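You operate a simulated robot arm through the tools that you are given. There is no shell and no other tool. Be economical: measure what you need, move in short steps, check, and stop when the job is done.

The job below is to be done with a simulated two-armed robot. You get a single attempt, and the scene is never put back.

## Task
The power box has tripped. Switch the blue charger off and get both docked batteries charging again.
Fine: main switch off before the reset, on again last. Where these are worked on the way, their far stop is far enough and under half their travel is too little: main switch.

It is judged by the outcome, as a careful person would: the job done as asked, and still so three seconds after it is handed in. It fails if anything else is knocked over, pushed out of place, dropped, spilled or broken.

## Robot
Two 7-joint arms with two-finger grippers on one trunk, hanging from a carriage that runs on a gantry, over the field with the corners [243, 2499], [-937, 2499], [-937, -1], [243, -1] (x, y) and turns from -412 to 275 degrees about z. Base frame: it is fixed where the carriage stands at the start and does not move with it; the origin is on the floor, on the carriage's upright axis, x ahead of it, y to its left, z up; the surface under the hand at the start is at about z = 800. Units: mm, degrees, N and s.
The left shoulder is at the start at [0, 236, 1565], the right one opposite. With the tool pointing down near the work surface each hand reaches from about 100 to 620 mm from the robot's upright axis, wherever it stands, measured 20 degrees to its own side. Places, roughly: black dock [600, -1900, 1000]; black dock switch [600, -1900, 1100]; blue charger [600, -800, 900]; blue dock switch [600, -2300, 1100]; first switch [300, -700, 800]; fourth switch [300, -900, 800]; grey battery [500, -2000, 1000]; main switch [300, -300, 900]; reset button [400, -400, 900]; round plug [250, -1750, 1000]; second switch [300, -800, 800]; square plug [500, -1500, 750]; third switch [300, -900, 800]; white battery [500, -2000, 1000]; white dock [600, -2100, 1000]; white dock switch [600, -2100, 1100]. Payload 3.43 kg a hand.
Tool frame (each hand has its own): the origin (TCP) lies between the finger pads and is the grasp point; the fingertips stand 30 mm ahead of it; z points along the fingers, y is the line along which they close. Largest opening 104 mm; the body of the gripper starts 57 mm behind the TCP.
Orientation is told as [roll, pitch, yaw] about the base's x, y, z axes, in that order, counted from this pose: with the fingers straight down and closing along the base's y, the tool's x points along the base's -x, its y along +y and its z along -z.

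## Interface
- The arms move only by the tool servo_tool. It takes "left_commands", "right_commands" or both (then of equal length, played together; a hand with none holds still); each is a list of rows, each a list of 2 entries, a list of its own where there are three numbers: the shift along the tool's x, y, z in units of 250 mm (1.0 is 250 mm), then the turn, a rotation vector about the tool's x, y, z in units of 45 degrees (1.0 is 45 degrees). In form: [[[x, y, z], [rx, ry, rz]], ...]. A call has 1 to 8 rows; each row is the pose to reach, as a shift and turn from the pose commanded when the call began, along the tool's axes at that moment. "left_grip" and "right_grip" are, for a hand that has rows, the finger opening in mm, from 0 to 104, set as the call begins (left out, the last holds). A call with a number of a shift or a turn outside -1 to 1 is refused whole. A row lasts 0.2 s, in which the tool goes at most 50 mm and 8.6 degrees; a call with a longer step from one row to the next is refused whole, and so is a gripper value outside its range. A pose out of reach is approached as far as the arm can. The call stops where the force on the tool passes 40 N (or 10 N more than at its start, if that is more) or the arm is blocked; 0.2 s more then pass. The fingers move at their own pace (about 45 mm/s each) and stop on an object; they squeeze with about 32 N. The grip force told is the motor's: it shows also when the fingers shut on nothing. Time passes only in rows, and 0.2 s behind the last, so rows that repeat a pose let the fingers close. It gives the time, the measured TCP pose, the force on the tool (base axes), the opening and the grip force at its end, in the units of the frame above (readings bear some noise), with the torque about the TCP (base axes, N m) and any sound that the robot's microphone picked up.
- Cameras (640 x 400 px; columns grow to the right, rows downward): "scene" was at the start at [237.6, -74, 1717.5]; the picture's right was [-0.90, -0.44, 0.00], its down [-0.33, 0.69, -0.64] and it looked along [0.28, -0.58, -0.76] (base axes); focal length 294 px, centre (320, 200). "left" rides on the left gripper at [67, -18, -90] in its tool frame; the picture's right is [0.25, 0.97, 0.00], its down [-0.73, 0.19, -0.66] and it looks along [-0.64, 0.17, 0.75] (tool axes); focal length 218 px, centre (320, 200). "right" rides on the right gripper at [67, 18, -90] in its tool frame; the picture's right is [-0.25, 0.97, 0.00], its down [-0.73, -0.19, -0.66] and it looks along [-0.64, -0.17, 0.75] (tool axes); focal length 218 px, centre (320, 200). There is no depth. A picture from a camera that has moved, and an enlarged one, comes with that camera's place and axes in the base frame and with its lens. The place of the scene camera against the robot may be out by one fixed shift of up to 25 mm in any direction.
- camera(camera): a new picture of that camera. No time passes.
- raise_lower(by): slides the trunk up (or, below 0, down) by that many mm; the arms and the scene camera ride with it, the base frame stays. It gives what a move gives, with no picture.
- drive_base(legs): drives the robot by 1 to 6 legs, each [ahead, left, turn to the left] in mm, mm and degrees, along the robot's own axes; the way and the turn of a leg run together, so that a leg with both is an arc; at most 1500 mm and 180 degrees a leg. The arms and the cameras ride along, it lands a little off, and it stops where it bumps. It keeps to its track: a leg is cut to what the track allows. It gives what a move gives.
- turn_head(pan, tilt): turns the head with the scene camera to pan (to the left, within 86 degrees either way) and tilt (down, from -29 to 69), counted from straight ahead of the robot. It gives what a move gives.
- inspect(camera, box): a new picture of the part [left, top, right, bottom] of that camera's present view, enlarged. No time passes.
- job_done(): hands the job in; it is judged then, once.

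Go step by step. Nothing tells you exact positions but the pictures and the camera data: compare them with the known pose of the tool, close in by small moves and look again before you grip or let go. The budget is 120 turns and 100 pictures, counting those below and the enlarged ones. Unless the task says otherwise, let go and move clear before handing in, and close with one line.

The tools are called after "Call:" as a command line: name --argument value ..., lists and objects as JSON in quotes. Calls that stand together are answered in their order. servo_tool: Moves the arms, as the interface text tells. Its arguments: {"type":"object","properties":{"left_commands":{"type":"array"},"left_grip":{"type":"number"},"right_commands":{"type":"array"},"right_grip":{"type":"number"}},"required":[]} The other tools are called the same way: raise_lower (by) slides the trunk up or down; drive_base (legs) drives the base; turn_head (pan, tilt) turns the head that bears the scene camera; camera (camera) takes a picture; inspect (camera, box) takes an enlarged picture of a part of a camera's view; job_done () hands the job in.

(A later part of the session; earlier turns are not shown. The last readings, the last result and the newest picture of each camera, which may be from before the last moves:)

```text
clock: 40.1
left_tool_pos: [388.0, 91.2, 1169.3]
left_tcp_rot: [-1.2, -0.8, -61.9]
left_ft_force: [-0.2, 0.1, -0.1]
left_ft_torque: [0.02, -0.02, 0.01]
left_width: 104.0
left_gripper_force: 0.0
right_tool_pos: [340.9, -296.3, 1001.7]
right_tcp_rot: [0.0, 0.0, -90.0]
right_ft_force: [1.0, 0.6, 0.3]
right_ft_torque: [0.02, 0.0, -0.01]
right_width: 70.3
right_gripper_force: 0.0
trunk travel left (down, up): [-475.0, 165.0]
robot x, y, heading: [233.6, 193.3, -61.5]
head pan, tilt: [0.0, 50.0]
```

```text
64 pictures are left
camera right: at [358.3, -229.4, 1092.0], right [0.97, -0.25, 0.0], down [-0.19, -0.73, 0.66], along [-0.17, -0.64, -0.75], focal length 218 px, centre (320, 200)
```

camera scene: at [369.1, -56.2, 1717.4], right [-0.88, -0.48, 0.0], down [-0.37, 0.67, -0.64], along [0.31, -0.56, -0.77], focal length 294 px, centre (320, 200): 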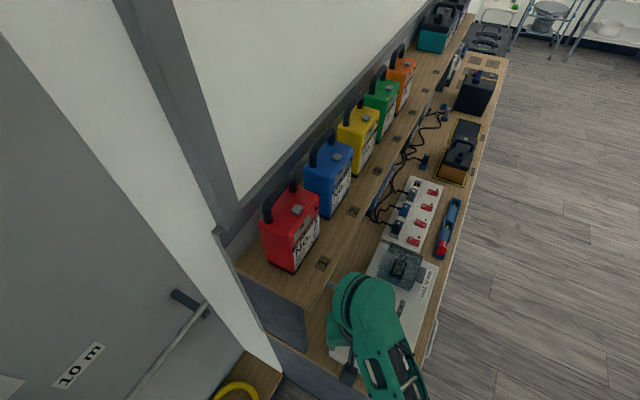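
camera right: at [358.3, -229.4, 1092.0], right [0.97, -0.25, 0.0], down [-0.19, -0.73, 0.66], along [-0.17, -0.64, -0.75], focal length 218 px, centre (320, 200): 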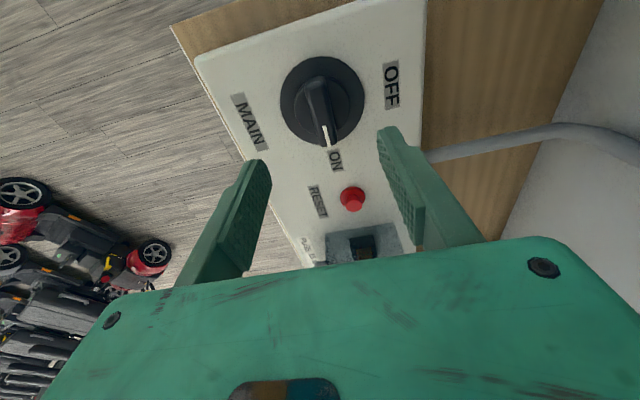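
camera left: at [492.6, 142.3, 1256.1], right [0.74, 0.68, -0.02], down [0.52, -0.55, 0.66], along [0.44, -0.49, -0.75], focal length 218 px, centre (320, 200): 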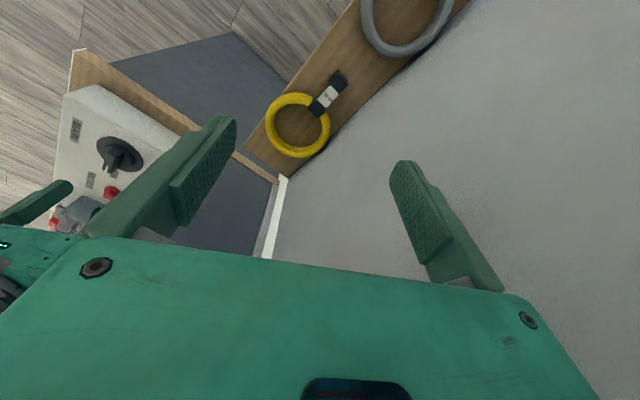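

Knob axis now about (344, -290, 893). Lowering around the handle.

Call:
servo_tool --right_commands '[[[0.02, 0.012, 0.08], [0, 0, 0]], [[0.02, 0.012, 0.16], [0, 0, 0]], [[0.02, 0.012, 0.24], [0, 0, 0]]]'

Call:
camera --camera "right"

```text
clock: 40.9
left_tool_pos: [389.2, 91.7, 1170.9]
left_tcp_rot: [-1.2, -1.0, -61.9]
left_ft_force: [0.5, -0.4, -0.1]
left_ft_torque: [-0.02, 0.07, 0.0]
left_width: 104.0
left_gripper_force: 0.1
right_tool_pos: [340.5, -288.2, 996.2]
right_tcp_rot: [0.0, 0.0, -89.9]
right_ft_force: [0.1, -0.2, -1.0]
right_ft_torque: [0.01, -0.04, 0.0]
right_width: 69.9
right_gripper_force: 0.1
right hand out of reach, approached as far as the arm can: row 1, 2, 3
trunk travel left (down, up): [-475.0, 165.0]
robot x, y, heading: [234.7, 193.0, -61.5]
head pan, tilt: [0.0, 50.0]
```

```text
63 pictures are left
camera right: at [357.0, -222.4, 1084.6], right [0.97, -0.25, 0.0], down [-0.19, -0.73, 0.66], along [-0.16, -0.64, -0.75], focal length 218 px, centre (320, 200)
```

right: 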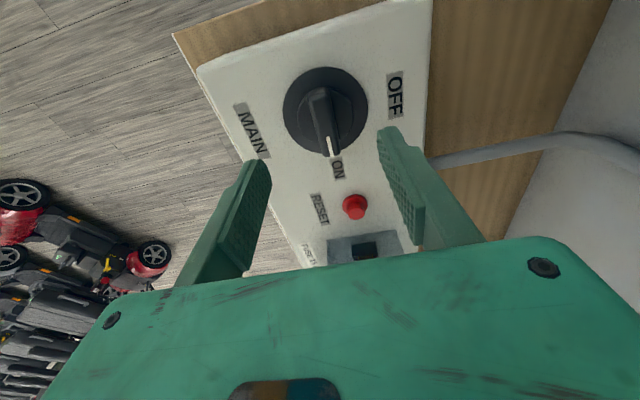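

Limit is in the arm height; I'll use the trunk to go down.

Call:
raise_lower --by -55

Call:
camera --camera "right"

```text
clock: 41.8
left_tool_pos: [389.5, 92.6, 1114.9]
left_tcp_rot: [-1.2, -0.9, -62.0]
left_ft_force: [-0.5, 0.0, 0.0]
left_ft_torque: [0.02, -0.01, 0.01]
left_width: 104.1
left_gripper_force: 0.0
right_tool_pos: [339.1, -289.8, 940.0]
right_tcp_rot: [0.1, -0.1, -89.8]
right_ft_force: [0.3, 0.4, -0.1]
right_ft_torque: [-0.01, -0.01, 0.01]
right_width: 70.1
right_gripper_force: 0.2
trunk travel left (down, up): [-420.0, 220.0]
robot x, y, heading: [234.8, 191.2, -61.7]
head pan, tilt: [0.0, 50.0]
```

```text
62 pictures are left
camera right: at [357.0, -222.4, 1029.6], right [0.97, -0.25, 0.0], down [-0.19, -0.73, 0.66], along [-0.16, -0.64, -0.75], focal length 218 px, centre (320, 200)
```

right: 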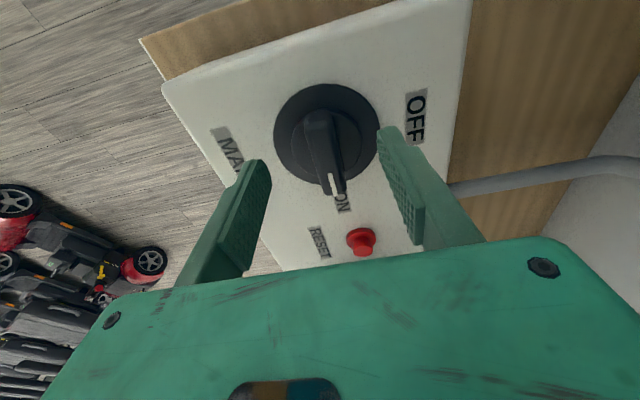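

Handle is about 4 mm to +x of the hand. I'll shift, lower a little more.

Call:
servo_tool --right_commands '[[[0, 0.018, 0], [0, 0, 0]], [[0, 0.018, 0], [0, 0, 0]]]'

Call:
raise_lower --by -16

Call:
camera --camera "right"

```text
clock: 42.4
left_tool_pos: [389.2, 90.9, 1115.7]
left_tcp_rot: [-1.2, -0.8, -62.0]
left_ft_force: [-0.2, -0.1, 0.1]
left_ft_torque: [-0.01, 0.04, -0.01]
left_width: 104.0
left_gripper_force: 0.1
right_tool_pos: [342.9, -287.6, 942.6]
right_tcp_rot: [0.0, 0.0, -89.9]
right_ft_force: [0.1, 0.2, -0.3]
right_ft_torque: [0.04, 0.03, -0.02]
right_width: 69.9
right_gripper_force: 0.1
trunk travel left (down, up): [-420.0, 220.0]
robot x, y, heading: [232.4, 189.1, -61.4]
head pan, tilt: [0.0, 50.0]
```

```text
clock: 43.0
left_tool_pos: [389.0, 91.5, 1099.5]
left_tcp_rot: [-1.2, -0.9, -62.1]
left_ft_force: [0.3, 0.5, -0.6]
left_ft_torque: [0.0, 0.0, 0.0]
left_width: 104.0
left_gripper_force: 0.0
right_tool_pos: [343.7, -288.1, 926.2]
right_tcp_rot: [0.1, 0.1, -89.8]
right_ft_force: [0.7, -0.1, -0.3]
right_ft_torque: [0.03, 0.03, 0.0]
right_width: 70.0
right_gripper_force: 0.1
trunk travel left (down, up): [-404.0, 236.0]
robot x, y, heading: [236.2, 190.3, -61.3]
head pan, tilt: [0.0, 50.0]
```

```text
61 pictures are left
camera right: at [360.4, -221.4, 1016.1], right [0.97, -0.25, 0.0], down [-0.19, -0.73, 0.66], along [-0.16, -0.64, -0.75], focal length 218 px, centre (320, 200)
```

right: 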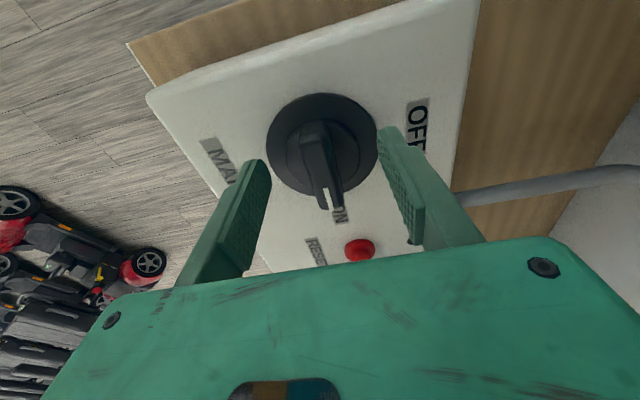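

The fingers straddle the handle; closing.

Call:
servo_tool --right_commands '[[[0, 0, 0], [0, 0, 0]], [[0, 0, 0], [0, 0, 0]], [[0, 0, 0], [0, 0, 0]], [[0, 0, 0], [0, 0, 0]], [[0, 0, 0], [0, 0, 0]], [[0, 0, 0], [0, 0, 0]]]' --right_grip 0

Call:
camera --camera "right"

```text
clock: 44.5
left_tool_pos: [388.2, 91.1, 1098.4]
left_tcp_rot: [-1.1, -0.8, -62.0]
left_ft_force: [-0.3, -0.3, -0.5]
left_ft_torque: [-0.05, 0.01, 0.05]
left_width: 104.0
left_gripper_force: 0.0
right_tool_pos: [343.3, -287.1, 926.0]
right_tcp_rot: [-0.1, 0.2, -89.8]
right_ft_force: [1.2, -0.9, 0.5]
right_ft_torque: [-0.07, 0.0, -0.02]
right_width: 17.8
right_gripper_force: 44.9
trunk travel left (down, up): [-404.0, 236.0]
robot x, y, heading: [230.9, 192.2, -61.4]
head pan, tilt: [0.0, 50.0]
```

```text
60 pictures are left
camera right: at [360.3, -221.3, 1016.0], right [0.97, -0.25, 0.0], down [-0.19, -0.73, 0.66], along [-0.16, -0.64, -0.75], focal length 218 px, centre (320, 200)
```

right: 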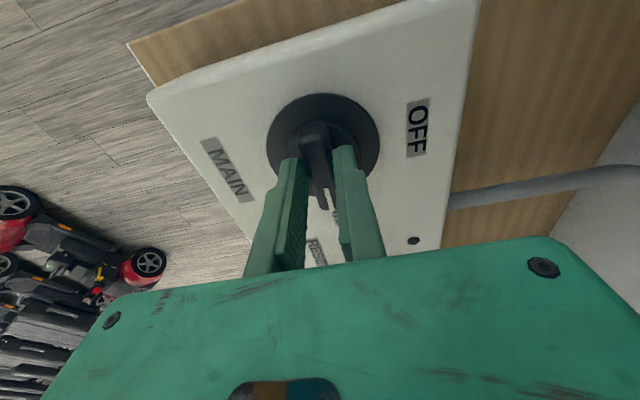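

Gripped handle (17.8 mm). Turning counter-clockwise toward OFF.

Call:
servo_tool --right_commands '[[[0, 0, 0], [0, 0, -0.16]], [[0, 0, 0], [0, 0, -0.32]], [[0, 0, 0], [0, 0, -0.48]], [[0, 0, 0], [0, 0, -0.64]], [[0, 0, 0], [0, 0, -0.8]], [[0, 0, 0], [0, 0, -1]]]'

Call:
camera --camera "right"

```text
refused: row 6 steps farther than a row can; nothing moved
```

```text
59 pictures are left
camera right: at [360.3, -221.3, 1016.0], right [0.97, -0.25, 0.0], down [-0.19, -0.73, 0.66], along [-0.16, -0.64, -0.75], focal length 218 px, centre (320, 200)
```

right: 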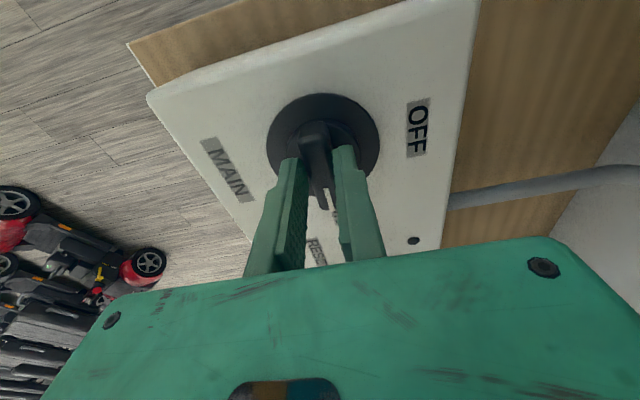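

Call:
servo_tool --right_commands '[[[0, 0, 0], [0, 0, -0.16]], [[0, 0, 0], [0, 0, -0.32]], [[0, 0, 0], [0, 0, -0.48]], [[0, 0, 0], [0, 0, -0.64]], [[0, 0, 0], [0, 0, -0.8]], [[0, 0, 0], [0, 0, -0.96]]]'

```text
clock: 45.9
left_tool_pos: [384.6, 90.3, 1097.7]
left_tcp_rot: [-1.5, -0.9, -62.1]
left_ft_force: [0.2, 0.2, -0.9]
left_ft_torque: [0.02, 0.0, 0.03]
left_width: 103.8
left_gripper_force: 0.1
right_tool_pos: [337.6, -289.8, 926.2]
right_tcp_rot: [-0.4, 0.1, -46.6]
right_ft_force: [-21.0, -12.7, -11.0]
right_ft_torque: [-0.83, -0.26, -0.18]
right_width: 18.0
right_gripper_force: 45.1
trunk travel left (down, up): [-404.0, 236.0]
robot x, y, heading: [229.8, 186.2, -61.5]
head pan, tilt: [0.0, 50.0]
```

Turned 43°; the axis is ~8 mm to −y of my hand centre, so I add that correction and continue.

Call:
servo_tool --right_commands '[[[0.006, -0.022, 0], [0, 0, -0.1]], [[0.006, -0.028, 0], [0, 0, -0.27]], [[0.004, -0.034, 0], [0, 0, -0.45]], [[0.0, -0.039, 0], [0, 0, -0.63]], [[-0.002, -0.044, 0], [0, 0, -0.81]], [[-0.004, -0.048, 0], [0, 0, -0.98]]]'

Call:
camera --camera "right"

```text
clock: 47.2
left_tool_pos: [389.0, 91.7, 1099.9]
left_tcp_rot: [-1.1, -0.8, -62.0]
left_ft_force: [-0.5, 1.0, 0.3]
left_ft_torque: [0.01, -0.01, 0.0]
left_width: 104.0
left_gripper_force: 0.2
right_tool_pos: [335.8, -295.5, 925.5]
right_tcp_rot: [0.1, -0.2, -2.4]
right_ft_force: [3.6, -2.3, -13.3]
right_ft_torque: [0.06, 1.09, 0.02]
right_width: 18.1
right_gripper_force: 44.7
trunk travel left (down, up): [-404.0, 236.0]
robot x, y, heading: [231.0, 193.0, -61.4]
head pan, tilt: [0.0, 50.0]
```

```text
58 pictures are left
camera right: at [268.3, -276.0, 1016.1], right [0.29, 0.96, 0.0], down [0.72, -0.22, 0.66], along [0.63, -0.19, -0.75], focal length 218 px, centre (320, 200)
```

right: 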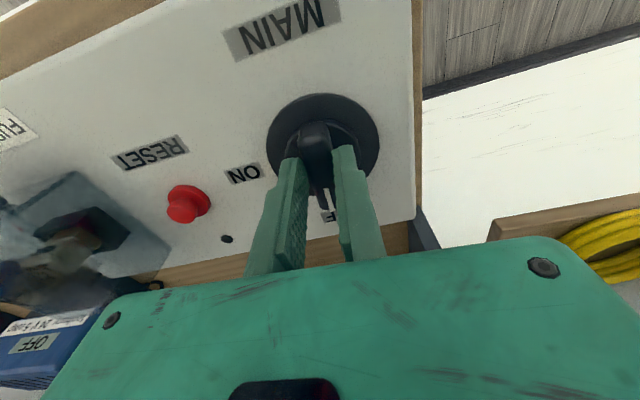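

Handle points at OFF. A touch more to reach the stop.

Call:
servo_tool --right_commands '[[[0, 0, 0], [0, 0, -0.05]], [[0, 0, 0], [0, 0, -0.1]], [[0, 0, 0], [0, 0, -0.13]]]'

```text
clock: 48.0
left_tool_pos: [387.7, 92.6, 1100.0]
left_tcp_rot: [-1.2, -0.8, -62.0]
left_ft_force: [0.1, -0.1, -0.3]
left_ft_torque: [0.0, -0.01, -0.02]
left_width: 103.9
left_gripper_force: 0.0
right_tool_pos: [335.4, -295.9, 926.4]
right_tcp_rot: [0.1, 0.0, 3.2]
right_ft_force: [1.0, -0.2, -7.1]
right_ft_torque: [-0.09, 0.22, -1.3]
right_width: 18.6
right_gripper_force: 44.5
trunk travel left (down, up): [-404.0, 236.0]
robot x, y, heading: [232.3, 192.7, -61.6]
head pan, tilt: [0.0, 50.0]
```

Stop reached (torque −1.3). Release and lift.

Call:
servo_tool --right_commands '[[[0, 0, 0], [0, 0, 0.06]], [[0, 0, 0], [0, 0, 0.06]], [[0, 0, 0], [0, 0, 0.06]], [[0, 0, 0], [0, 0, 0.06]]]' --right_grip 60

Call:
raise_lower --by 150

Call:
camera --camera "right"

```text
clock: 49.0
left_tool_pos: [387.8, 91.4, 1098.8]
left_tcp_rot: [-1.2, -0.8, -62.0]
left_ft_force: [0.6, -0.1, 0.2]
left_ft_torque: [0.01, 0.02, 0.01]
left_width: 104.1
left_gripper_force: 0.1
right_tool_pos: [335.8, -296.2, 925.8]
right_tcp_rot: [0.0, 0.1, 0.7]
right_ft_force: [-0.3, -0.7, -0.2]
right_ft_torque: [-0.01, 0.05, 0.0]
right_width: 60.0
right_gripper_force: 0.0
trunk travel left (down, up): [-404.0, 236.0]
robot x, y, heading: [234.2, 190.4, -61.4]
head pan, tilt: [0.0, 50.0]
```

```text
clock: 50.8
left_tool_pos: [389.7, 91.7, 1250.6]
left_tcp_rot: [-1.2, -0.9, -62.1]
left_ft_force: [-1.5, -0.3, 0.0]
left_ft_torque: [0.05, 0.0, 0.0]
left_width: 104.1
left_gripper_force: 0.1
right_tool_pos: [334.5, -296.2, 1076.1]
right_tcp_rot: [0.0, 0.0, 0.6]
right_ft_force: [-0.2, -0.6, -0.1]
right_ft_torque: [-0.02, 0.0, -0.01]
right_width: 60.0
right_gripper_force: 0.0
trunk travel left (down, up): [-554.0, 86.0]
robot x, y, heading: [230.8, 193.3, -61.6]
head pan, tilt: [0.0, 50.0]
```

```text
57 pictures are left
camera right: at [267.4, -280.4, 1165.7], right [0.24, 0.97, 0.0], down [0.73, -0.18, 0.66], along [0.64, -0.16, -0.75], focal length 218 px, centre (320, 200)
```

right: 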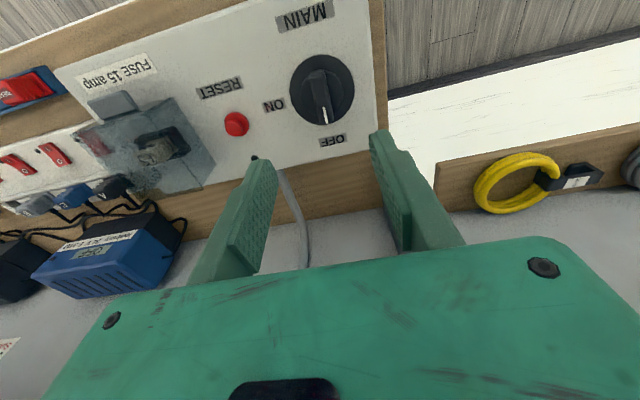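

Main is at OFF. Next the second strip switch: I reposition the carriage facing ahead at about x=-100 first.

Call:
drive_base --legs '[[12, -383, 0], [0, 0, 61.6]]'

```text
clock: 56.0
left_tool_pos: [62.6, 93.8, 1250.0]
left_tcp_rot: [-1.2, -0.8, 1.4]
left_ft_force: [0.1, -0.2, -0.4]
left_ft_torque: [-0.02, 0.01, -0.01]
left_width: 104.0
left_gripper_force: 0.0
right_tool_pos: [386.9, -127.9, 1076.0]
right_tcp_rot: [0.1, 0.0, 64.1]
right_ft_force: [-0.4, 0.3, -0.1]
right_ft_torque: [0.0, 0.01, -0.05]
right_width: 60.2
right_gripper_force: 0.1
trunk travel left (down, up): [-554.0, 86.0]
robot x, y, heading: [-96.5, 1.8, 2.2]
head pan, tilt: [0.0, 50.0]
```

Call:
servo_tool --right_commands '[[[0.16, 0.024, 0], [0, 0, 0.163]], [[0.32, 0.047, 0], [0, 0, 0.326]], [[0.48, 0.07, 0], [0, 0, 0.49]], [[0.64, 0.094, 0], [0, 0, 0.653]], [[0.8, 0.117, 0], [0, 0, 0.816]], [[0.96, 0.14, 0], [0, 0, 0.98]]]' --right_grip 0

Call:
servo_tool --right_commands '[[[0, -0.16, 0], [0, 0, 0.15]], [[0, -0.32, 0], [0, 0, 0.3]], [[0, -0.48, 0], [0, 0, 0.44]], [[0, -0.64, 0], [0, 0, 0.44]], [[0, -0.8, 0], [0, 0, 0.44]]]'

Call:
drive_base --legs '[[180, 0, -2]]'

Call:
camera --camera "right"

```text
clock: 57.4
left_tool_pos: [63.2, 94.2, 1248.9]
left_tcp_rot: [-1.2, -0.8, 1.4]
left_ft_force: [0.3, 0.1, 0.3]
left_ft_torque: [0.0, -0.01, 0.02]
left_width: 103.9
left_gripper_force: 0.1
right_tool_pos: [249.6, -331.2, 1075.8]
right_tcp_rot: [0.0, 0.1, 19.8]
right_ft_force: [0.0, 0.0, -0.4]
right_ft_torque: [0.0, 0.0, -0.02]
right_width: 0.0
right_gripper_force: 32.0
trunk travel left (down, up): [-554.0, 86.0]
robot x, y, heading: [-93.2, 2.8, 1.9]
head pan, tilt: [0.0, 50.0]
```

```text
clock: 58.6
left_tool_pos: [62.4, 94.1, 1248.6]
left_tcp_rot: [-1.2, -0.9, 1.4]
left_ft_force: [0.6, 0.6, -0.5]
left_ft_torque: [-0.01, 0.01, -0.01]
left_width: 103.8
left_gripper_force: 0.0
right_tool_pos: [318.6, -517.3, 1076.9]
right_tcp_rot: [0.0, 0.0, 0.1]
right_ft_force: [-0.8, -0.7, -0.1]
right_ft_torque: [0.02, 0.03, -0.01]
right_width: 0.0
right_gripper_force: 32.1
trunk travel left (down, up): [-554.0, 86.0]
robot x, y, heading: [-95.6, 1.7, 2.1]
head pan, tilt: [0.0, 50.0]
```

```text
clock: 59.9
left_tool_pos: [201.8, 92.3, 1249.2]
left_tcp_rot: [-1.3, -1.0, -0.3]
left_ft_force: [0.5, 0.1, 0.2]
left_ft_torque: [0.0, -0.03, 0.0]
left_width: 104.2
left_gripper_force: 0.0
right_tool_pos: [432.1, -523.5, 1074.5]
right_tcp_rot: [0.3, 0.4, -1.9]
right_ft_force: [-20.0, 9.7, 5.5]
right_ft_torque: [-1.2, -2.69, 0.29]
right_width: 0.0
right_gripper_force: 31.8
trunk travel left (down, up): [-554.0, 86.0]
robot x, y, heading: [41.9, 1.7, 0.1]
head pan, tilt: [0.0, 50.0]
stopped in leg 1: the force on the tool passed its limit at 209 N (the readings are from after the stop); the commanded pose is now the measured one
```

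```text
56 pictures are left
camera right: at [366.1, -505.0, 1164.8], right [0.28, 0.96, 0.01], down [0.73, -0.22, 0.65], along [0.63, -0.18, -0.76], focal length 218 px, centre (320, 200)
```

right: 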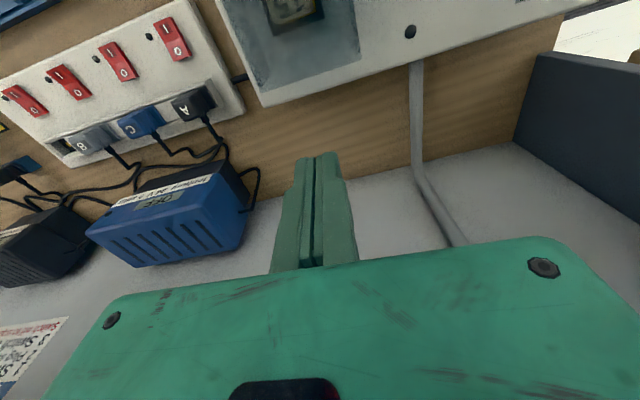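

The gripper met the shelf edge; backing off straight away and checking the shelf.

Call:
drive_base --legs '[[-110, 0, 0]]'

Call:
turn_head --pan -60 --tilt 45

Call:
camera --camera "scene"

Call:
camera --camera "right"

```text
clock: 61.1
left_tool_pos: [90.6, 91.2, 1249.6]
left_tcp_rot: [-1.2, -1.0, -0.1]
left_ft_force: [-0.3, -0.1, -0.2]
left_ft_torque: [-0.01, -0.02, 0.0]
left_width: 104.1
left_gripper_force: 0.0
right_tool_pos: [323.9, -524.0, 1076.3]
right_tcp_rot: [0.4, 0.2, -1.6]
right_ft_force: [0.3, 0.2, -0.4]
right_ft_torque: [0.01, 0.01, 0.0]
right_width: 0.0
right_gripper_force: 31.7
trunk travel left (down, up): [-554.0, 86.0]
robot x, y, heading: [-74.6, -0.6, 0.2]
head pan, tilt: [0.0, 50.0]
```

```text
clock: 62.4
left_tool_pos: [90.6, 91.6, 1249.7]
left_tcp_rot: [-1.1, -1.0, 0.0]
left_ft_force: [-0.2, -0.2, -0.5]
left_ft_torque: [0.01, 0.02, 0.01]
left_width: 104.0
left_gripper_force: 0.0
right_tool_pos: [323.7, -524.8, 1076.1]
right_tcp_rot: [0.3, 0.2, -1.6]
right_ft_force: [0.0, -0.2, 1.1]
right_ft_torque: [-0.01, -0.02, -0.01]
right_width: 0.0
right_gripper_force: 32.1
trunk travel left (down, up): [-554.0, 86.0]
robot x, y, heading: [-71.7, -0.1, 0.5]
head pan, tilt: [-60.0, 45.0]
```

```text
55 pictures are left
camera scene: at [173.0, -71.3, 1803.3], right [-0.86, -0.51, 0.0], down [-0.36, 0.61, -0.71], along [0.36, -0.61, -0.71], focal length 294 px, centre (320, 200)
```

scene: 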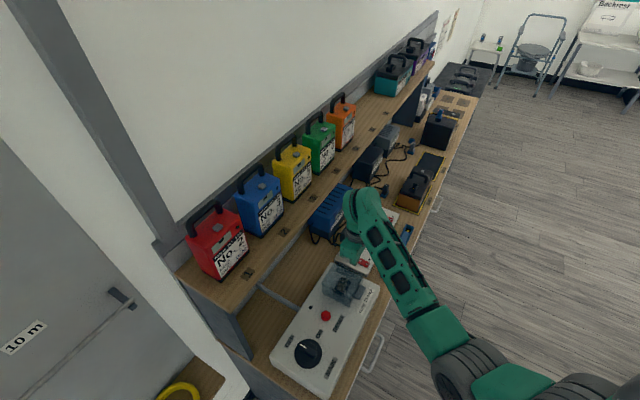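

```text
54 pictures are left
camera right: at [257.1, -506.3, 1166.6], right [0.28, 0.96, 0.0], down [0.73, -0.21, 0.65], along [0.63, -0.18, -0.76], focal length 218 px, centre (320, 200)
```

right: 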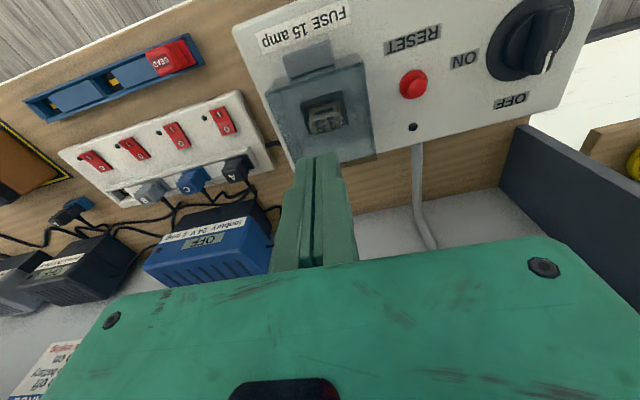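

Nothing on the shelf moved. The second switch centre is at about (340, -774, 820), its O end at +x (~356). Moving the hand over there.

Call:
servo_tool --right_commands '[[[0.03, -0.19, 0], [0, 0, -0.01]], [[0.06, -0.38, 0], [0, 0, -0.02]], [[0.09, -0.57, 0], [0, 0, -0.03]], [[0.11, -0.76, 0], [0, 0, -0.03]], [[0.12, -0.95, 0], [0, 0, -0.035]]]'

Call:
drive_base --legs '[[65, 0, 0]]'

Call:
camera --camera "right"

```text
clock: 63.6
left_tool_pos: [90.7, 91.5, 1249.0]
left_tcp_rot: [-1.3, -0.9, 0.0]
left_ft_force: [-0.2, 0.7, 0.7]
left_ft_torque: [-0.03, 0.01, 0.01]
left_width: 103.7
left_gripper_force: 0.0
right_tool_pos: [287.4, -763.6, 1075.1]
right_tcp_rot: [0.2, 0.1, 0.0]
right_ft_force: [0.9, -0.2, -0.5]
right_ft_torque: [0.0, 0.05, -0.01]
right_width: 0.2
right_gripper_force: 31.9
trunk travel left (down, up): [-554.0, 86.0]
robot x, y, heading: [-70.0, 3.6, 0.6]
head pan, tilt: [-60.0, 45.0]
```

```text
clock: 64.6
left_tool_pos: [155.3, 92.6, 1248.5]
left_tcp_rot: [-1.3, -1.1, -0.1]
left_ft_force: [0.5, -0.5, -0.4]
left_ft_torque: [-0.02, -0.01, 0.0]
left_width: 104.0
left_gripper_force: 0.1
right_tool_pos: [352.9, -761.1, 1074.6]
right_tcp_rot: [0.2, 0.2, 0.0]
right_ft_force: [0.3, -0.7, 0.1]
right_ft_torque: [-0.02, 0.02, 0.02]
right_width: 0.0
right_gripper_force: 31.5
trunk travel left (down, up): [-554.0, 86.0]
robot x, y, heading: [-4.2, -0.6, 0.7]
head pan, tilt: [-60.0, 45.0]
```

```text
53 pictures are left
camera right: at [285.1, -744.2, 1165.3], right [0.25, 0.97, 0.0], down [0.73, -0.19, 0.65], along [0.63, -0.16, -0.76], focal length 218 px, centre (320, 200)
```

right: 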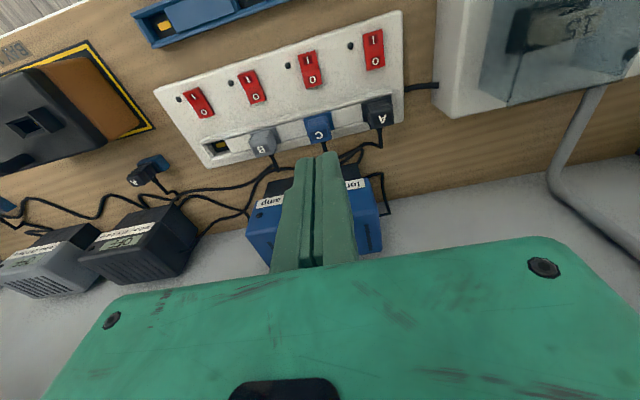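

Refined O-end at (355, -773). Lowering with the trunk.

Call:
raise_lower --by -165

Call:
servo_tool --right_commands '[[[0, -0.044, 0], [0, 0, 0]]]'

Call:
camera --camera "right"

Call:
inspect --camera "right" --box '[230, 60, 410, 200]'

```text
clock: 66.5
left_tool_pos: [155.6, 93.1, 1084.6]
left_tcp_rot: [-1.2, -0.9, -0.2]
left_ft_force: [0.3, 0.0, 0.5]
left_ft_torque: [-0.02, -0.01, 0.01]
left_width: 104.0
left_gripper_force: 0.1
right_tool_pos: [351.8, -761.7, 909.8]
right_tcp_rot: [0.4, 0.1, 0.1]
right_ft_force: [0.1, -0.2, 0.3]
right_ft_torque: [0.02, 0.01, 0.01]
right_width: 0.0
right_gripper_force: 31.6
trunk travel left (down, up): [-389.0, 251.0]
robot x, y, heading: [-5.8, 2.3, 0.7]
head pan, tilt: [-60.0, 45.0]
```

```text
clock: 66.9
left_tool_pos: [155.5, 90.6, 1085.1]
left_tcp_rot: [-1.2, -1.0, -0.1]
left_ft_force: [0.1, 0.4, -0.9]
left_ft_torque: [0.04, 0.02, 0.03]
left_width: 104.0
left_gripper_force: 0.0
right_tool_pos: [353.5, -772.0, 910.0]
right_tcp_rot: [0.3, 0.2, 0.1]
right_ft_force: [0.0, 0.0, -0.5]
right_ft_torque: [0.01, 0.0, 0.01]
right_width: 0.1
right_gripper_force: 32.1
trunk travel left (down, up): [-389.0, 251.0]
robot x, y, heading: [-7.4, -0.7, 0.6]
head pan, tilt: [-60.0, 45.0]
```

```text
52 pictures are left
camera right: at [285.9, -755.8, 1000.8], right [0.25, 0.97, 0.0], down [0.73, -0.19, 0.65], along [0.63, -0.16, -0.76], focal length 218 px, centre (320, 200)
```

right: 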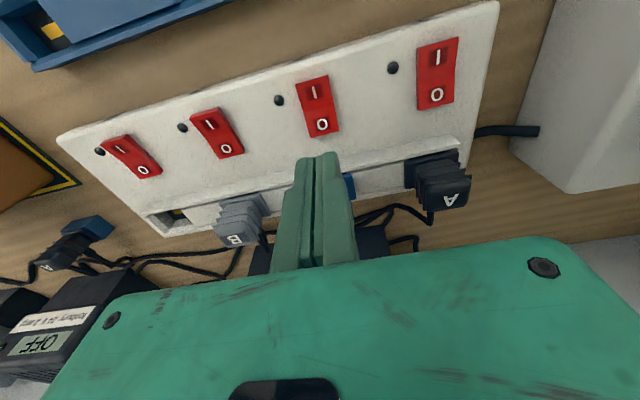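

```text
2.86 times, centred on (320, 130) of right
camera zoom: at [285.9, -755.8, 1000.8], right [0.25, 0.97, 0.0], down [0.73, -0.19, 0.65], along [0.63, -0.16, -0.76], focal length 624 px, centre (320, 400)
```

zoom: 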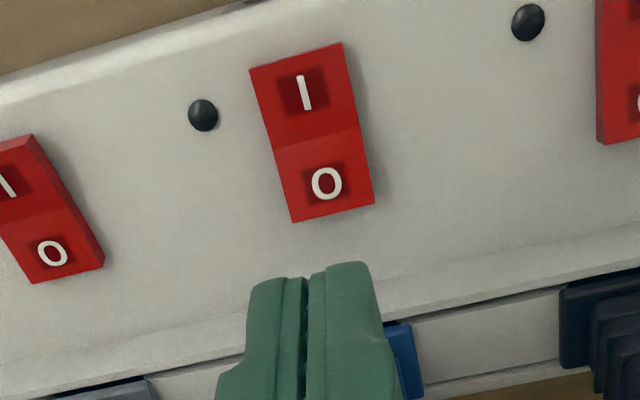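

O-end refined to (355, -771, 822). Pressing down gently.

Call:
servo_tool --right_commands '[[[-0.008, 0.004, 0.1], [0, 0, 0]], [[-0.008, 0.004, 0.19], [0, 0, 0]], [[-0.008, 0.004, 0.22], [0, 0, 0]], [[-0.008, 0.004, 0.235], [0, 0, 0]], [[-0.008, 0.004, 0.25], [0, 0, 0]], [[-0.008, 0.004, 0.26], [0, 0, 0]], [[-0.008, 0.004, 0.27], [0, 0, 0]], [[-0.008, 0.004, 0.28], [0, 0, 0]]]'

Call:
camera --camera "right"

```text
clock: 68.7
left_tool_pos: [155.8, 90.8, 1085.0]
left_tcp_rot: [-1.3, -1.0, 0.0]
left_ft_force: [0.0, 0.8, 0.8]
left_ft_torque: [-0.03, 0.01, 0.03]
left_width: 103.8
left_gripper_force: 0.0
right_tool_pos: [347.9, -759.9, 852.5]
right_tcp_rot: [0.1, 0.0, 0.0]
right_ft_force: [-6.2, 4.6, 19.5]
right_ft_torque: [0.05, 0.28, -0.17]
right_width: 6.1
right_gripper_force: 34.7
right hand out of reach, approached as far as the arm can: row 2, 3, 4, 5, 6, 7, 8
trunk travel left (down, up): [-389.0, 251.0]
robot x, y, heading: [-3.6, 1.9, 0.1]
head pan, tilt: [-60.0, 45.0]
```

```text
50 pictures are left
camera right: at [280.8, -743.3, 942.4], right [0.26, 0.97, 0.0], down [0.73, -0.19, 0.66], along [0.63, -0.17, -0.75], focal length 218 px, centre (320, 200)
```

right: 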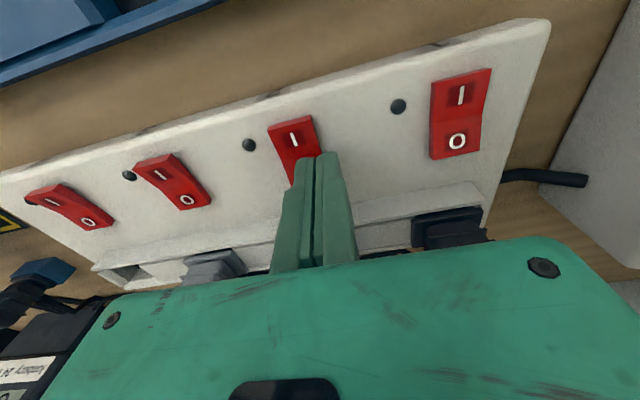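

The arm ran out of reach and drifted ~10 mm. Lift, lower the shoulder instead and retry.

Call:
raise_lower --by 40

Call:
servo_tool --right_commands '[[[-0.03, -0.04, -0.15], [0, 0, 0]], [[-0.03, -0.04, -0.3], [0, 0, 0]], [[-0.03, -0.04, -0.4], [0, 0, 0]]]'

Call:
raise_lower --by -110

Call:
camera --camera "right"

```text
clock: 69.5
left_tool_pos: [156.4, 93.1, 1124.8]
left_tcp_rot: [-1.1, -1.0, -0.1]
left_ft_force: [0.4, -0.6, -0.6]
left_ft_torque: [0.01, -0.01, 0.0]
left_width: 104.2
left_gripper_force: 0.0
right_tool_pos: [347.7, -757.5, 887.7]
right_tcp_rot: [0.4, 0.2, 0.0]
right_ft_force: [-0.4, -0.4, -0.7]
right_ft_torque: [0.0, 0.03, 0.02]
right_width: 0.0
right_gripper_force: 34.5
trunk travel left (down, up): [-429.0, 211.0]
robot x, y, heading: [-6.7, -0.2, 0.6]
head pan, tilt: [-60.0, 45.0]
```

```text
clock: 70.3
left_tool_pos: [154.5, 93.2, 1124.2]
left_tcp_rot: [-1.2, -0.8, -0.1]
left_ft_force: [-0.4, -0.1, 0.5]
left_ft_torque: [-0.03, -0.03, -0.03]
left_width: 104.1
left_gripper_force: 0.1
right_tool_pos: [358.1, -764.9, 989.2]
right_tcp_rot: [0.6, 0.4, 0.0]
right_ft_force: [0.3, 0.2, -0.6]
right_ft_torque: [-0.05, 0.02, 0.01]
right_width: 0.0
right_gripper_force: 34.2
trunk travel left (down, up): [-429.0, 211.0]
robot x, y, heading: [-8.1, 1.4, 0.4]
head pan, tilt: [-60.0, 45.0]
```

```text
clock: 71.8
left_tool_pos: [155.8, 92.8, 1014.2]
left_tcp_rot: [-1.1, -0.9, -0.1]
left_ft_force: [0.4, -0.7, -0.8]
left_ft_torque: [-0.02, -0.01, -0.01]
left_width: 104.0
left_gripper_force: 0.0
right_tool_pos: [358.1, -767.3, 881.7]
right_tcp_rot: [0.4, 0.1, 0.0]
right_ft_force: [0.2, 0.1, -0.6]
right_ft_torque: [0.0, 0.0, -0.01]
right_width: 0.0
right_gripper_force: 34.1
trunk travel left (down, up): [-319.0, 321.0]
robot x, y, heading: [-4.3, 1.9, 0.7]
head pan, tilt: [-60.0, 45.0]
```

```text
49 pictures are left
camera right: at [291.5, -751.4, 972.0], right [0.25, 0.97, 0.0], down [0.73, -0.19, 0.65], along [0.63, -0.16, -0.76], focal length 218 px, centre (320, 200)
```

right: 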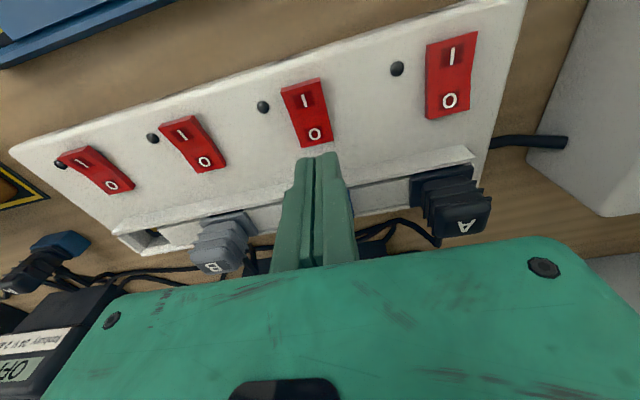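

Call:
servo_tool --right_commands '[[[0.006, -0.017, 0.04], [0, 0, 0]], [[0.006, -0.017, 0.08], [0, 0, 0]], [[0.006, -0.017, 0.11], [0, 0, 0]], [[0.006, -0.017, 0.13], [0, 0, 0]], [[0.006, -0.017, 0.145], [0, 0, 0]], [[0.006, -0.017, 0.155], [0, 0, 0]], [[0.006, -0.017, 0.165], [0, 0, 0]]]'

Call:
camera --camera "right"

```text
clock: 73.1
left_tool_pos: [155.7, 92.6, 1014.0]
left_tcp_rot: [-1.2, -1.1, -0.1]
left_ft_force: [-1.0, -0.2, 0.5]
left_ft_torque: [0.01, 0.01, 0.0]
left_width: 103.9
left_gripper_force: 0.1
right_tool_pos: [359.3, -775.8, 851.5]
right_tcp_rot: [-0.4, -0.4, -0.1]
right_ft_force: [-1.0, -0.5, 5.5]
right_ft_torque: [0.06, 0.06, 0.05]
right_width: 0.0
right_gripper_force: 34.9
trunk travel left (down, up): [-319.0, 321.0]
robot x, y, heading: [-5.7, 0.3, 0.4]
head pan, tilt: [-60.0, 45.0]
stopped in row 6 (right hand): the force on the tool passed its limit at 56 N (the readings are from after the stop); the commanded pose is now the measured one
```

```text
48 pictures are left
camera right: at [291.8, -758.7, 940.9], right [0.25, 0.97, -0.01], down [0.73, -0.19, 0.66], along [0.64, -0.17, -0.75], focal length 218 px, centre (320, 200)
```

right: 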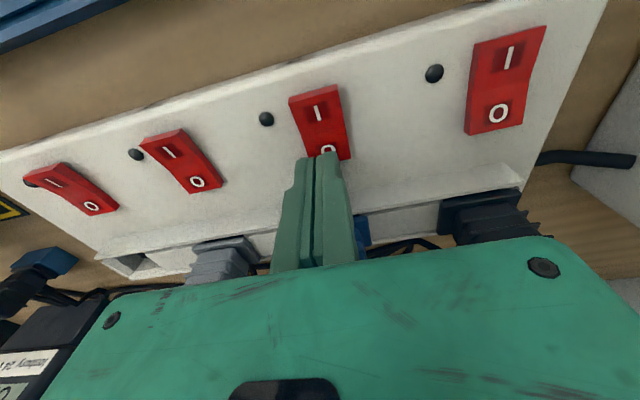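

Call:
servo_tool --right_commands '[[[0, 0, -0.1], [0, 0, 0]], [[0, 0, -0.2], [0, 0, 0]]]'

Call:
inspect --camera "right" --box '[80, 20, 520, 240]'

```text
clock: 73.7
left_tool_pos: [156.2, 91.6, 1012.9]
left_tcp_rot: [-1.1, -0.9, -0.1]
left_ft_force: [1.5, 0.6, 0.0]
left_ft_torque: [-0.01, 0.02, 0.0]
left_width: 103.8
left_gripper_force: 0.1
right_tool_pos: [357.5, -775.0, 899.6]
right_tcp_rot: [-0.1, -0.2, -0.1]
right_ft_force: [0.2, -0.4, -0.1]
right_ft_torque: [0.01, 0.01, -0.01]
right_width: 0.2
right_gripper_force: 34.6
trunk travel left (down, up): [-319.0, 321.0]
robot x, y, heading: [-4.7, 1.6, 0.4]
head pan, tilt: [-60.0, 45.0]
```

```text
1.45 times, centred on (300, 130) of right
camera zoom: at [289.7, -757.0, 989.0], right [0.25, 0.97, 0.0], down [0.73, -0.19, 0.66], along [0.64, -0.17, -0.75], focal length 318 px, centre (349, 302)
```

zoom: 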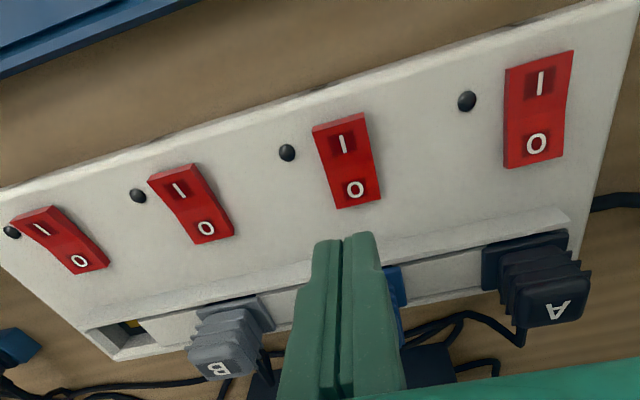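

Call:
inspect --camera "right" --box '[270, 40, 490, 180]'

```text
2.86 times, centred on (380, 110) of right
camera zoom: at [289.7, -757.0, 989.0], right [0.25, 0.97, 0.0], down [0.73, -0.19, 0.66], along [0.64, -0.17, -0.75], focal length 624 px, centre (149, 457)
```

zoom: 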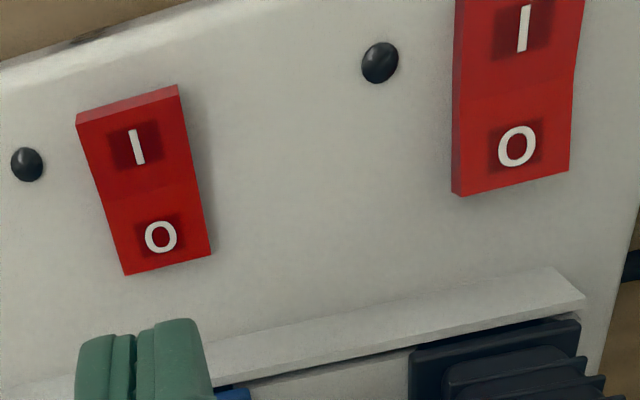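

The second switch has rocked over to O (its I end now stands up). Next the reset button, at about (352, -418, 880): rise and move over.

Call:
raise_lower --by 120

Call:
servo_tool --right_commands '[[[0.02, 0.18, 0], [0, 0, 0]], [[0.02, 0.36, 0], [0, 0, 0]], [[0.02, 0.54, 0], [0, 0, 0]], [[0.02, 0.72, 0], [0, 0, 0]], [[0.02, 0.9, 0], [0, 0, 0]]]'

Call:
servo_tool --right_commands '[[[0, 0.18, 0], [0, 0, 0]], [[0, 0.36, 0], [0, 0, 0]], [[0, 0.5, 0], [0, 0, 0]]]'

Call:
camera --camera "right"

```text
clock: 75.2
left_tool_pos: [155.1, 91.3, 1135.5]
left_tcp_rot: [-1.2, -1.0, -0.1]
left_ft_force: [0.4, -0.2, -0.2]
left_ft_torque: [0.01, 0.02, 0.02]
left_width: 104.0
left_gripper_force: 0.1
right_tool_pos: [358.6, -773.6, 1018.5]
right_tcp_rot: [-0.1, -0.2, -0.1]
right_ft_force: [0.4, -0.2, -0.1]
right_ft_torque: [-0.01, 0.0, 0.02]
right_width: 0.1
right_gripper_force: 34.8
trunk travel left (down, up): [-439.0, 201.0]
robot x, y, heading: [-5.1, 1.5, 0.5]
head pan, tilt: [-60.0, 45.0]
```

```text
clock: 76.4
left_tool_pos: [156.0, 93.3, 1134.7]
left_tcp_rot: [-1.2, -1.1, -0.3]
left_ft_force: [0.5, -0.8, 0.3]
left_ft_torque: [-0.01, 0.04, -0.01]
left_width: 104.2
left_gripper_force: 0.2
right_tool_pos: [355.8, -549.6, 1018.3]
right_tcp_rot: [-0.2, -0.2, -0.1]
right_ft_force: [-0.6, 0.2, -0.7]
right_ft_torque: [-0.01, 0.02, 0.01]
right_width: 0.0
right_gripper_force: 35.4
trunk travel left (down, up): [-439.0, 201.0]
robot x, y, heading: [-6.8, 3.4, 0.4]
head pan, tilt: [-60.0, 45.0]
```

```text
clock: 77.2
left_tool_pos: [155.5, 93.0, 1135.7]
left_tcp_rot: [-1.2, -1.0, -0.1]
left_ft_force: [0.0, 0.3, 0.5]
left_ft_torque: [0.0, -0.02, 0.0]
left_width: 103.9
left_gripper_force: 0.1
right_tool_pos: [352.9, -423.4, 1020.1]
right_tcp_rot: [-0.2, -0.2, -0.1]
right_ft_force: [0.6, 0.8, 0.5]
right_ft_torque: [0.01, -0.02, -0.03]
right_width: 0.0
right_gripper_force: 34.5
trunk travel left (down, up): [-439.0, 201.0]
robot x, y, heading: [-6.1, 4.8, 0.3]
head pan, tilt: [-60.0, 45.0]
```

```text
45 pictures are left
camera right: at [284.1, -405.5, 1110.1], right [0.25, 0.97, 0.0], down [0.73, -0.19, 0.66], along [0.64, -0.17, -0.75], focal length 218 px, centre (320, 200)
```

right: 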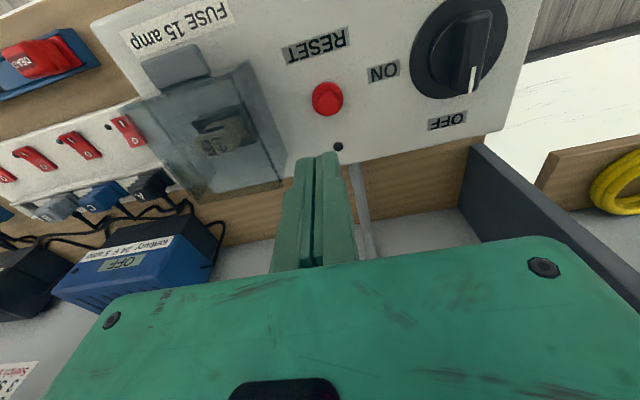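

Call:
servo_tool --right_commands '[[[0.01, 0.028, 0.15], [0, 0, 0]], [[0.01, 0.028, 0.28], [0, 0, 0]]]'

Call:
camera --camera "right"

```text
clock: 77.8
left_tool_pos: [155.6, 91.8, 1135.2]
left_tcp_rot: [-1.1, -1.0, -0.1]
left_ft_force: [-0.5, -0.1, 1.2]
left_ft_torque: [-0.02, 0.02, 0.0]
left_width: 104.0
left_gripper_force: 0.1
right_tool_pos: [351.0, -415.6, 951.1]
right_tcp_rot: [-0.2, -0.2, -0.1]
right_ft_force: [-0.6, -0.1, -0.7]
right_ft_torque: [0.01, -0.04, -0.03]
right_width: 0.1
right_gripper_force: 34.6
trunk travel left (down, up): [-439.0, 201.0]
robot x, y, heading: [-4.9, 3.0, 0.4]
head pan, tilt: [-60.0, 45.0]
```

```text
44 pictures are left
camera right: at [282.0, -398.1, 1040.7], right [0.25, 0.97, 0.0], down [0.73, -0.19, 0.66], along [0.64, -0.17, -0.75], focal length 218 px, centre (320, 200)
```

right: 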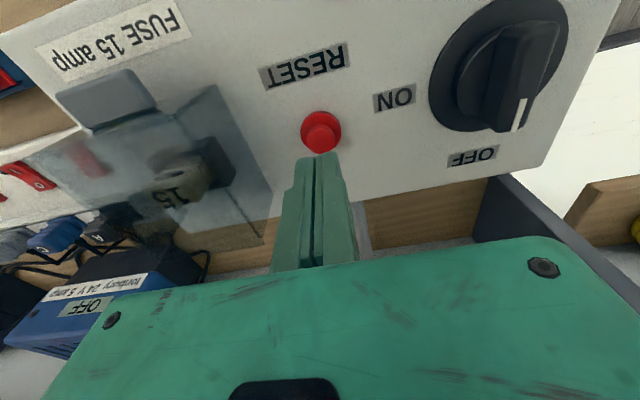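

Aligned on the button. Pressing.

Call:
servo_tool --right_commands '[[[0, 0, 0.08], [0, 0, 0]], [[0, 0, 0.13], [0, 0, 0]], [[0, 0, 0.15], [0, 0, 0]], [[0, 0, 0.165], [0, 0, 0]], [[0, 0, 0.18], [0, 0, 0]], [[0, 0, 0.195], [0, 0, 0]], [[0, 0, 0.21], [0, 0, 0]], [[0, 0, 0.22], [0, 0, 0]]]'

```text
clock: 79.7
left_tool_pos: [155.5, 90.6, 1134.2]
left_tcp_rot: [-1.3, -0.9, -0.2]
left_ft_force: [0.9, 0.3, -0.4]
left_ft_torque: [-0.04, 0.09, -0.02]
left_width: 103.7
left_gripper_force: 0.0
right_tool_pos: [356.8, -420.8, 903.1]
right_tcp_rot: [-0.5, -1.1, 0.0]
right_ft_force: [-45.4, 14.3, 123.1]
right_ft_torque: [0.22, 1.53, 1.46]
right_width: 5.9
right_gripper_force: 35.0
trunk travel left (down, up): [-439.0, 201.0]
robot x, y, heading: [-9.7, 2.4, 0.4]
head pan, tilt: [-60.0, 45.0]
stopped in row 8 (right hand): the force on the tool passed its limit at 41 N (the readings are from after the stop); the commanded pose is now the measured one
```

High force; retracting and looking.

Call:
servo_tool --right_commands '[[[0, 0, -0.06], [0, 0, 0]], [[0.02, 0.02, -0.15], [0.011, 0.022, 0]], [[0.02, 0.02, -0.22], [0.011, 0.022, 0]]]'

Call:
camera --camera "right"

Call:
inspect --camera "right" --box '[220, 60, 440, 200]'

```text
clock: 80.5
left_tool_pos: [155.0, 93.0, 1134.5]
left_tcp_rot: [-1.2, -1.0, -0.2]
left_ft_force: [-0.2, 0.6, -0.2]
left_ft_torque: [0.01, 0.01, 0.01]
left_width: 103.9
left_gripper_force: 0.1
right_tool_pos: [346.9, -413.7, 950.4]
right_tcp_rot: [-0.6, 0.6, -0.1]
right_ft_force: [-0.6, -0.5, 0.8]
right_ft_torque: [-0.01, -0.03, 0.01]
right_width: 0.0
right_gripper_force: 34.5
trunk travel left (down, up): [-439.0, 201.0]
robot x, y, heading: [-7.6, 0.6, 0.5]
head pan, tilt: [-60.0, 45.0]
```

```text
43 pictures are left
camera right: at [280.6, -395.1, 1041.9], right [0.25, 0.97, -0.01], down [0.74, -0.18, 0.65], along [0.63, -0.18, -0.76], focal length 218 px, centre (320, 200)
```

right: 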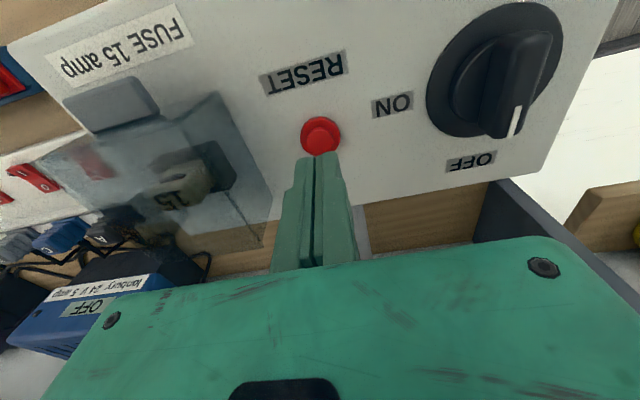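

```text
2.86 times, centred on (330, 130) of right
camera zoom: at [280.6, -395.1, 1041.9], right [0.25, 0.97, -0.01], down [0.74, -0.18, 0.65], along [0.63, -0.18, -0.76], focal length 624 px, centre (291, 400)
```

zoom: 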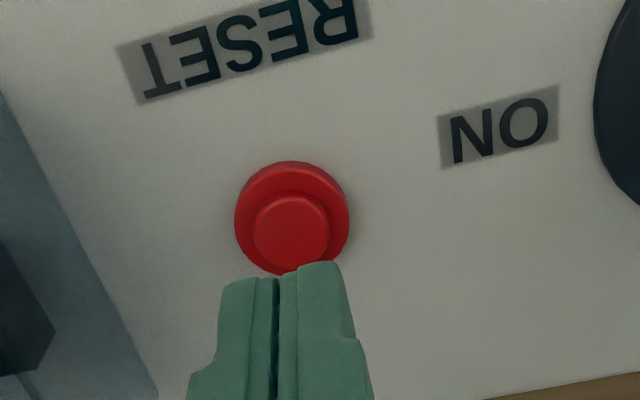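

The button looks intact, but the tip wedged. I'll press once more with one finger centred on it, in finer steps, to be sure.

Call:
servo_tool --right_commands '[[[-0.012, -0.028, 0.05], [0.01, -0.01, 0]], [[-0.012, -0.028, 0.1], [0.01, -0.01, 0]], [[-0.012, -0.028, 0.13], [0.01, -0.01, 0]], [[-0.012, -0.028, 0.14], [0.01, -0.01, 0]]]'

Call:
camera --camera "right"

```text
clock: 81.5
left_tool_pos: [154.9, 92.8, 1134.6]
left_tcp_rot: [-1.2, -1.0, -0.2]
left_ft_force: [-0.6, -0.2, -0.2]
left_ft_torque: [-0.01, 0.01, 0.0]
left_width: 103.8
left_gripper_force: 0.1
right_tool_pos: [352.3, -420.6, 916.3]
right_tcp_rot: [-1.1, 0.0, 0.0]
right_ft_force: [0.2, -1.0, 0.3]
right_ft_torque: [0.01, -0.01, 0.01]
right_width: 0.0
right_gripper_force: 34.6
trunk travel left (down, up): [-439.0, 201.0]
robot x, y, heading: [-7.6, 3.5, 0.7]
head pan, tilt: [-60.0, 45.0]
```

```text
41 pictures are left
camera right: at [284.4, -401.3, 1006.8], right [0.26, 0.97, -0.02], down [0.73, -0.18, 0.66], along [0.63, -0.18, -0.75], focal length 218 px, centre (320, 200)
```

right: 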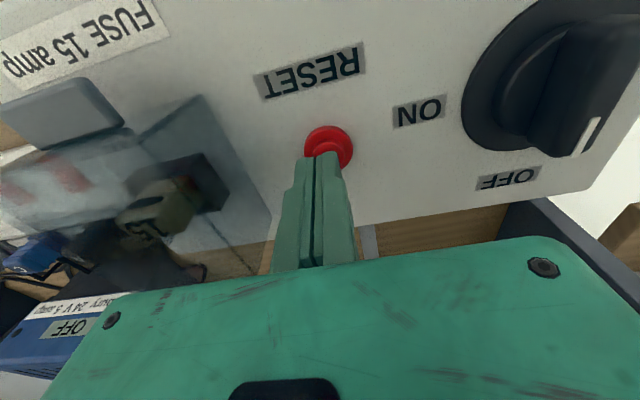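

Call:
servo_tool --right_commands '[[[0, 0, 0.01], [0, 0, 0]], [[0, 0, 0.02], [0, 0, 0]], [[0, 0, 0.028], [0, 0, 0]], [[0, 0, 0.036], [0, 0, 0]]]'

```text
clock: 82.5
left_tool_pos: [155.3, 92.6, 1134.1]
left_tcp_rot: [-1.2, -1.0, -0.2]
left_ft_force: [0.3, 0.5, 0.2]
left_ft_torque: [0.01, -0.03, -0.01]
left_width: 104.2
left_gripper_force: 0.0
right_tool_pos: [351.0, -421.3, 910.0]
right_tcp_rot: [-1.2, 0.0, -0.2]
right_ft_force: [0.6, 0.1, 0.0]
right_ft_torque: [0.0, -0.01, 0.0]
right_width: 0.0
right_gripper_force: 34.6
trunk travel left (down, up): [-439.0, 201.0]
robot x, y, heading: [-2.9, -1.5, 0.6]
head pan, tilt: [-60.0, 45.0]
```

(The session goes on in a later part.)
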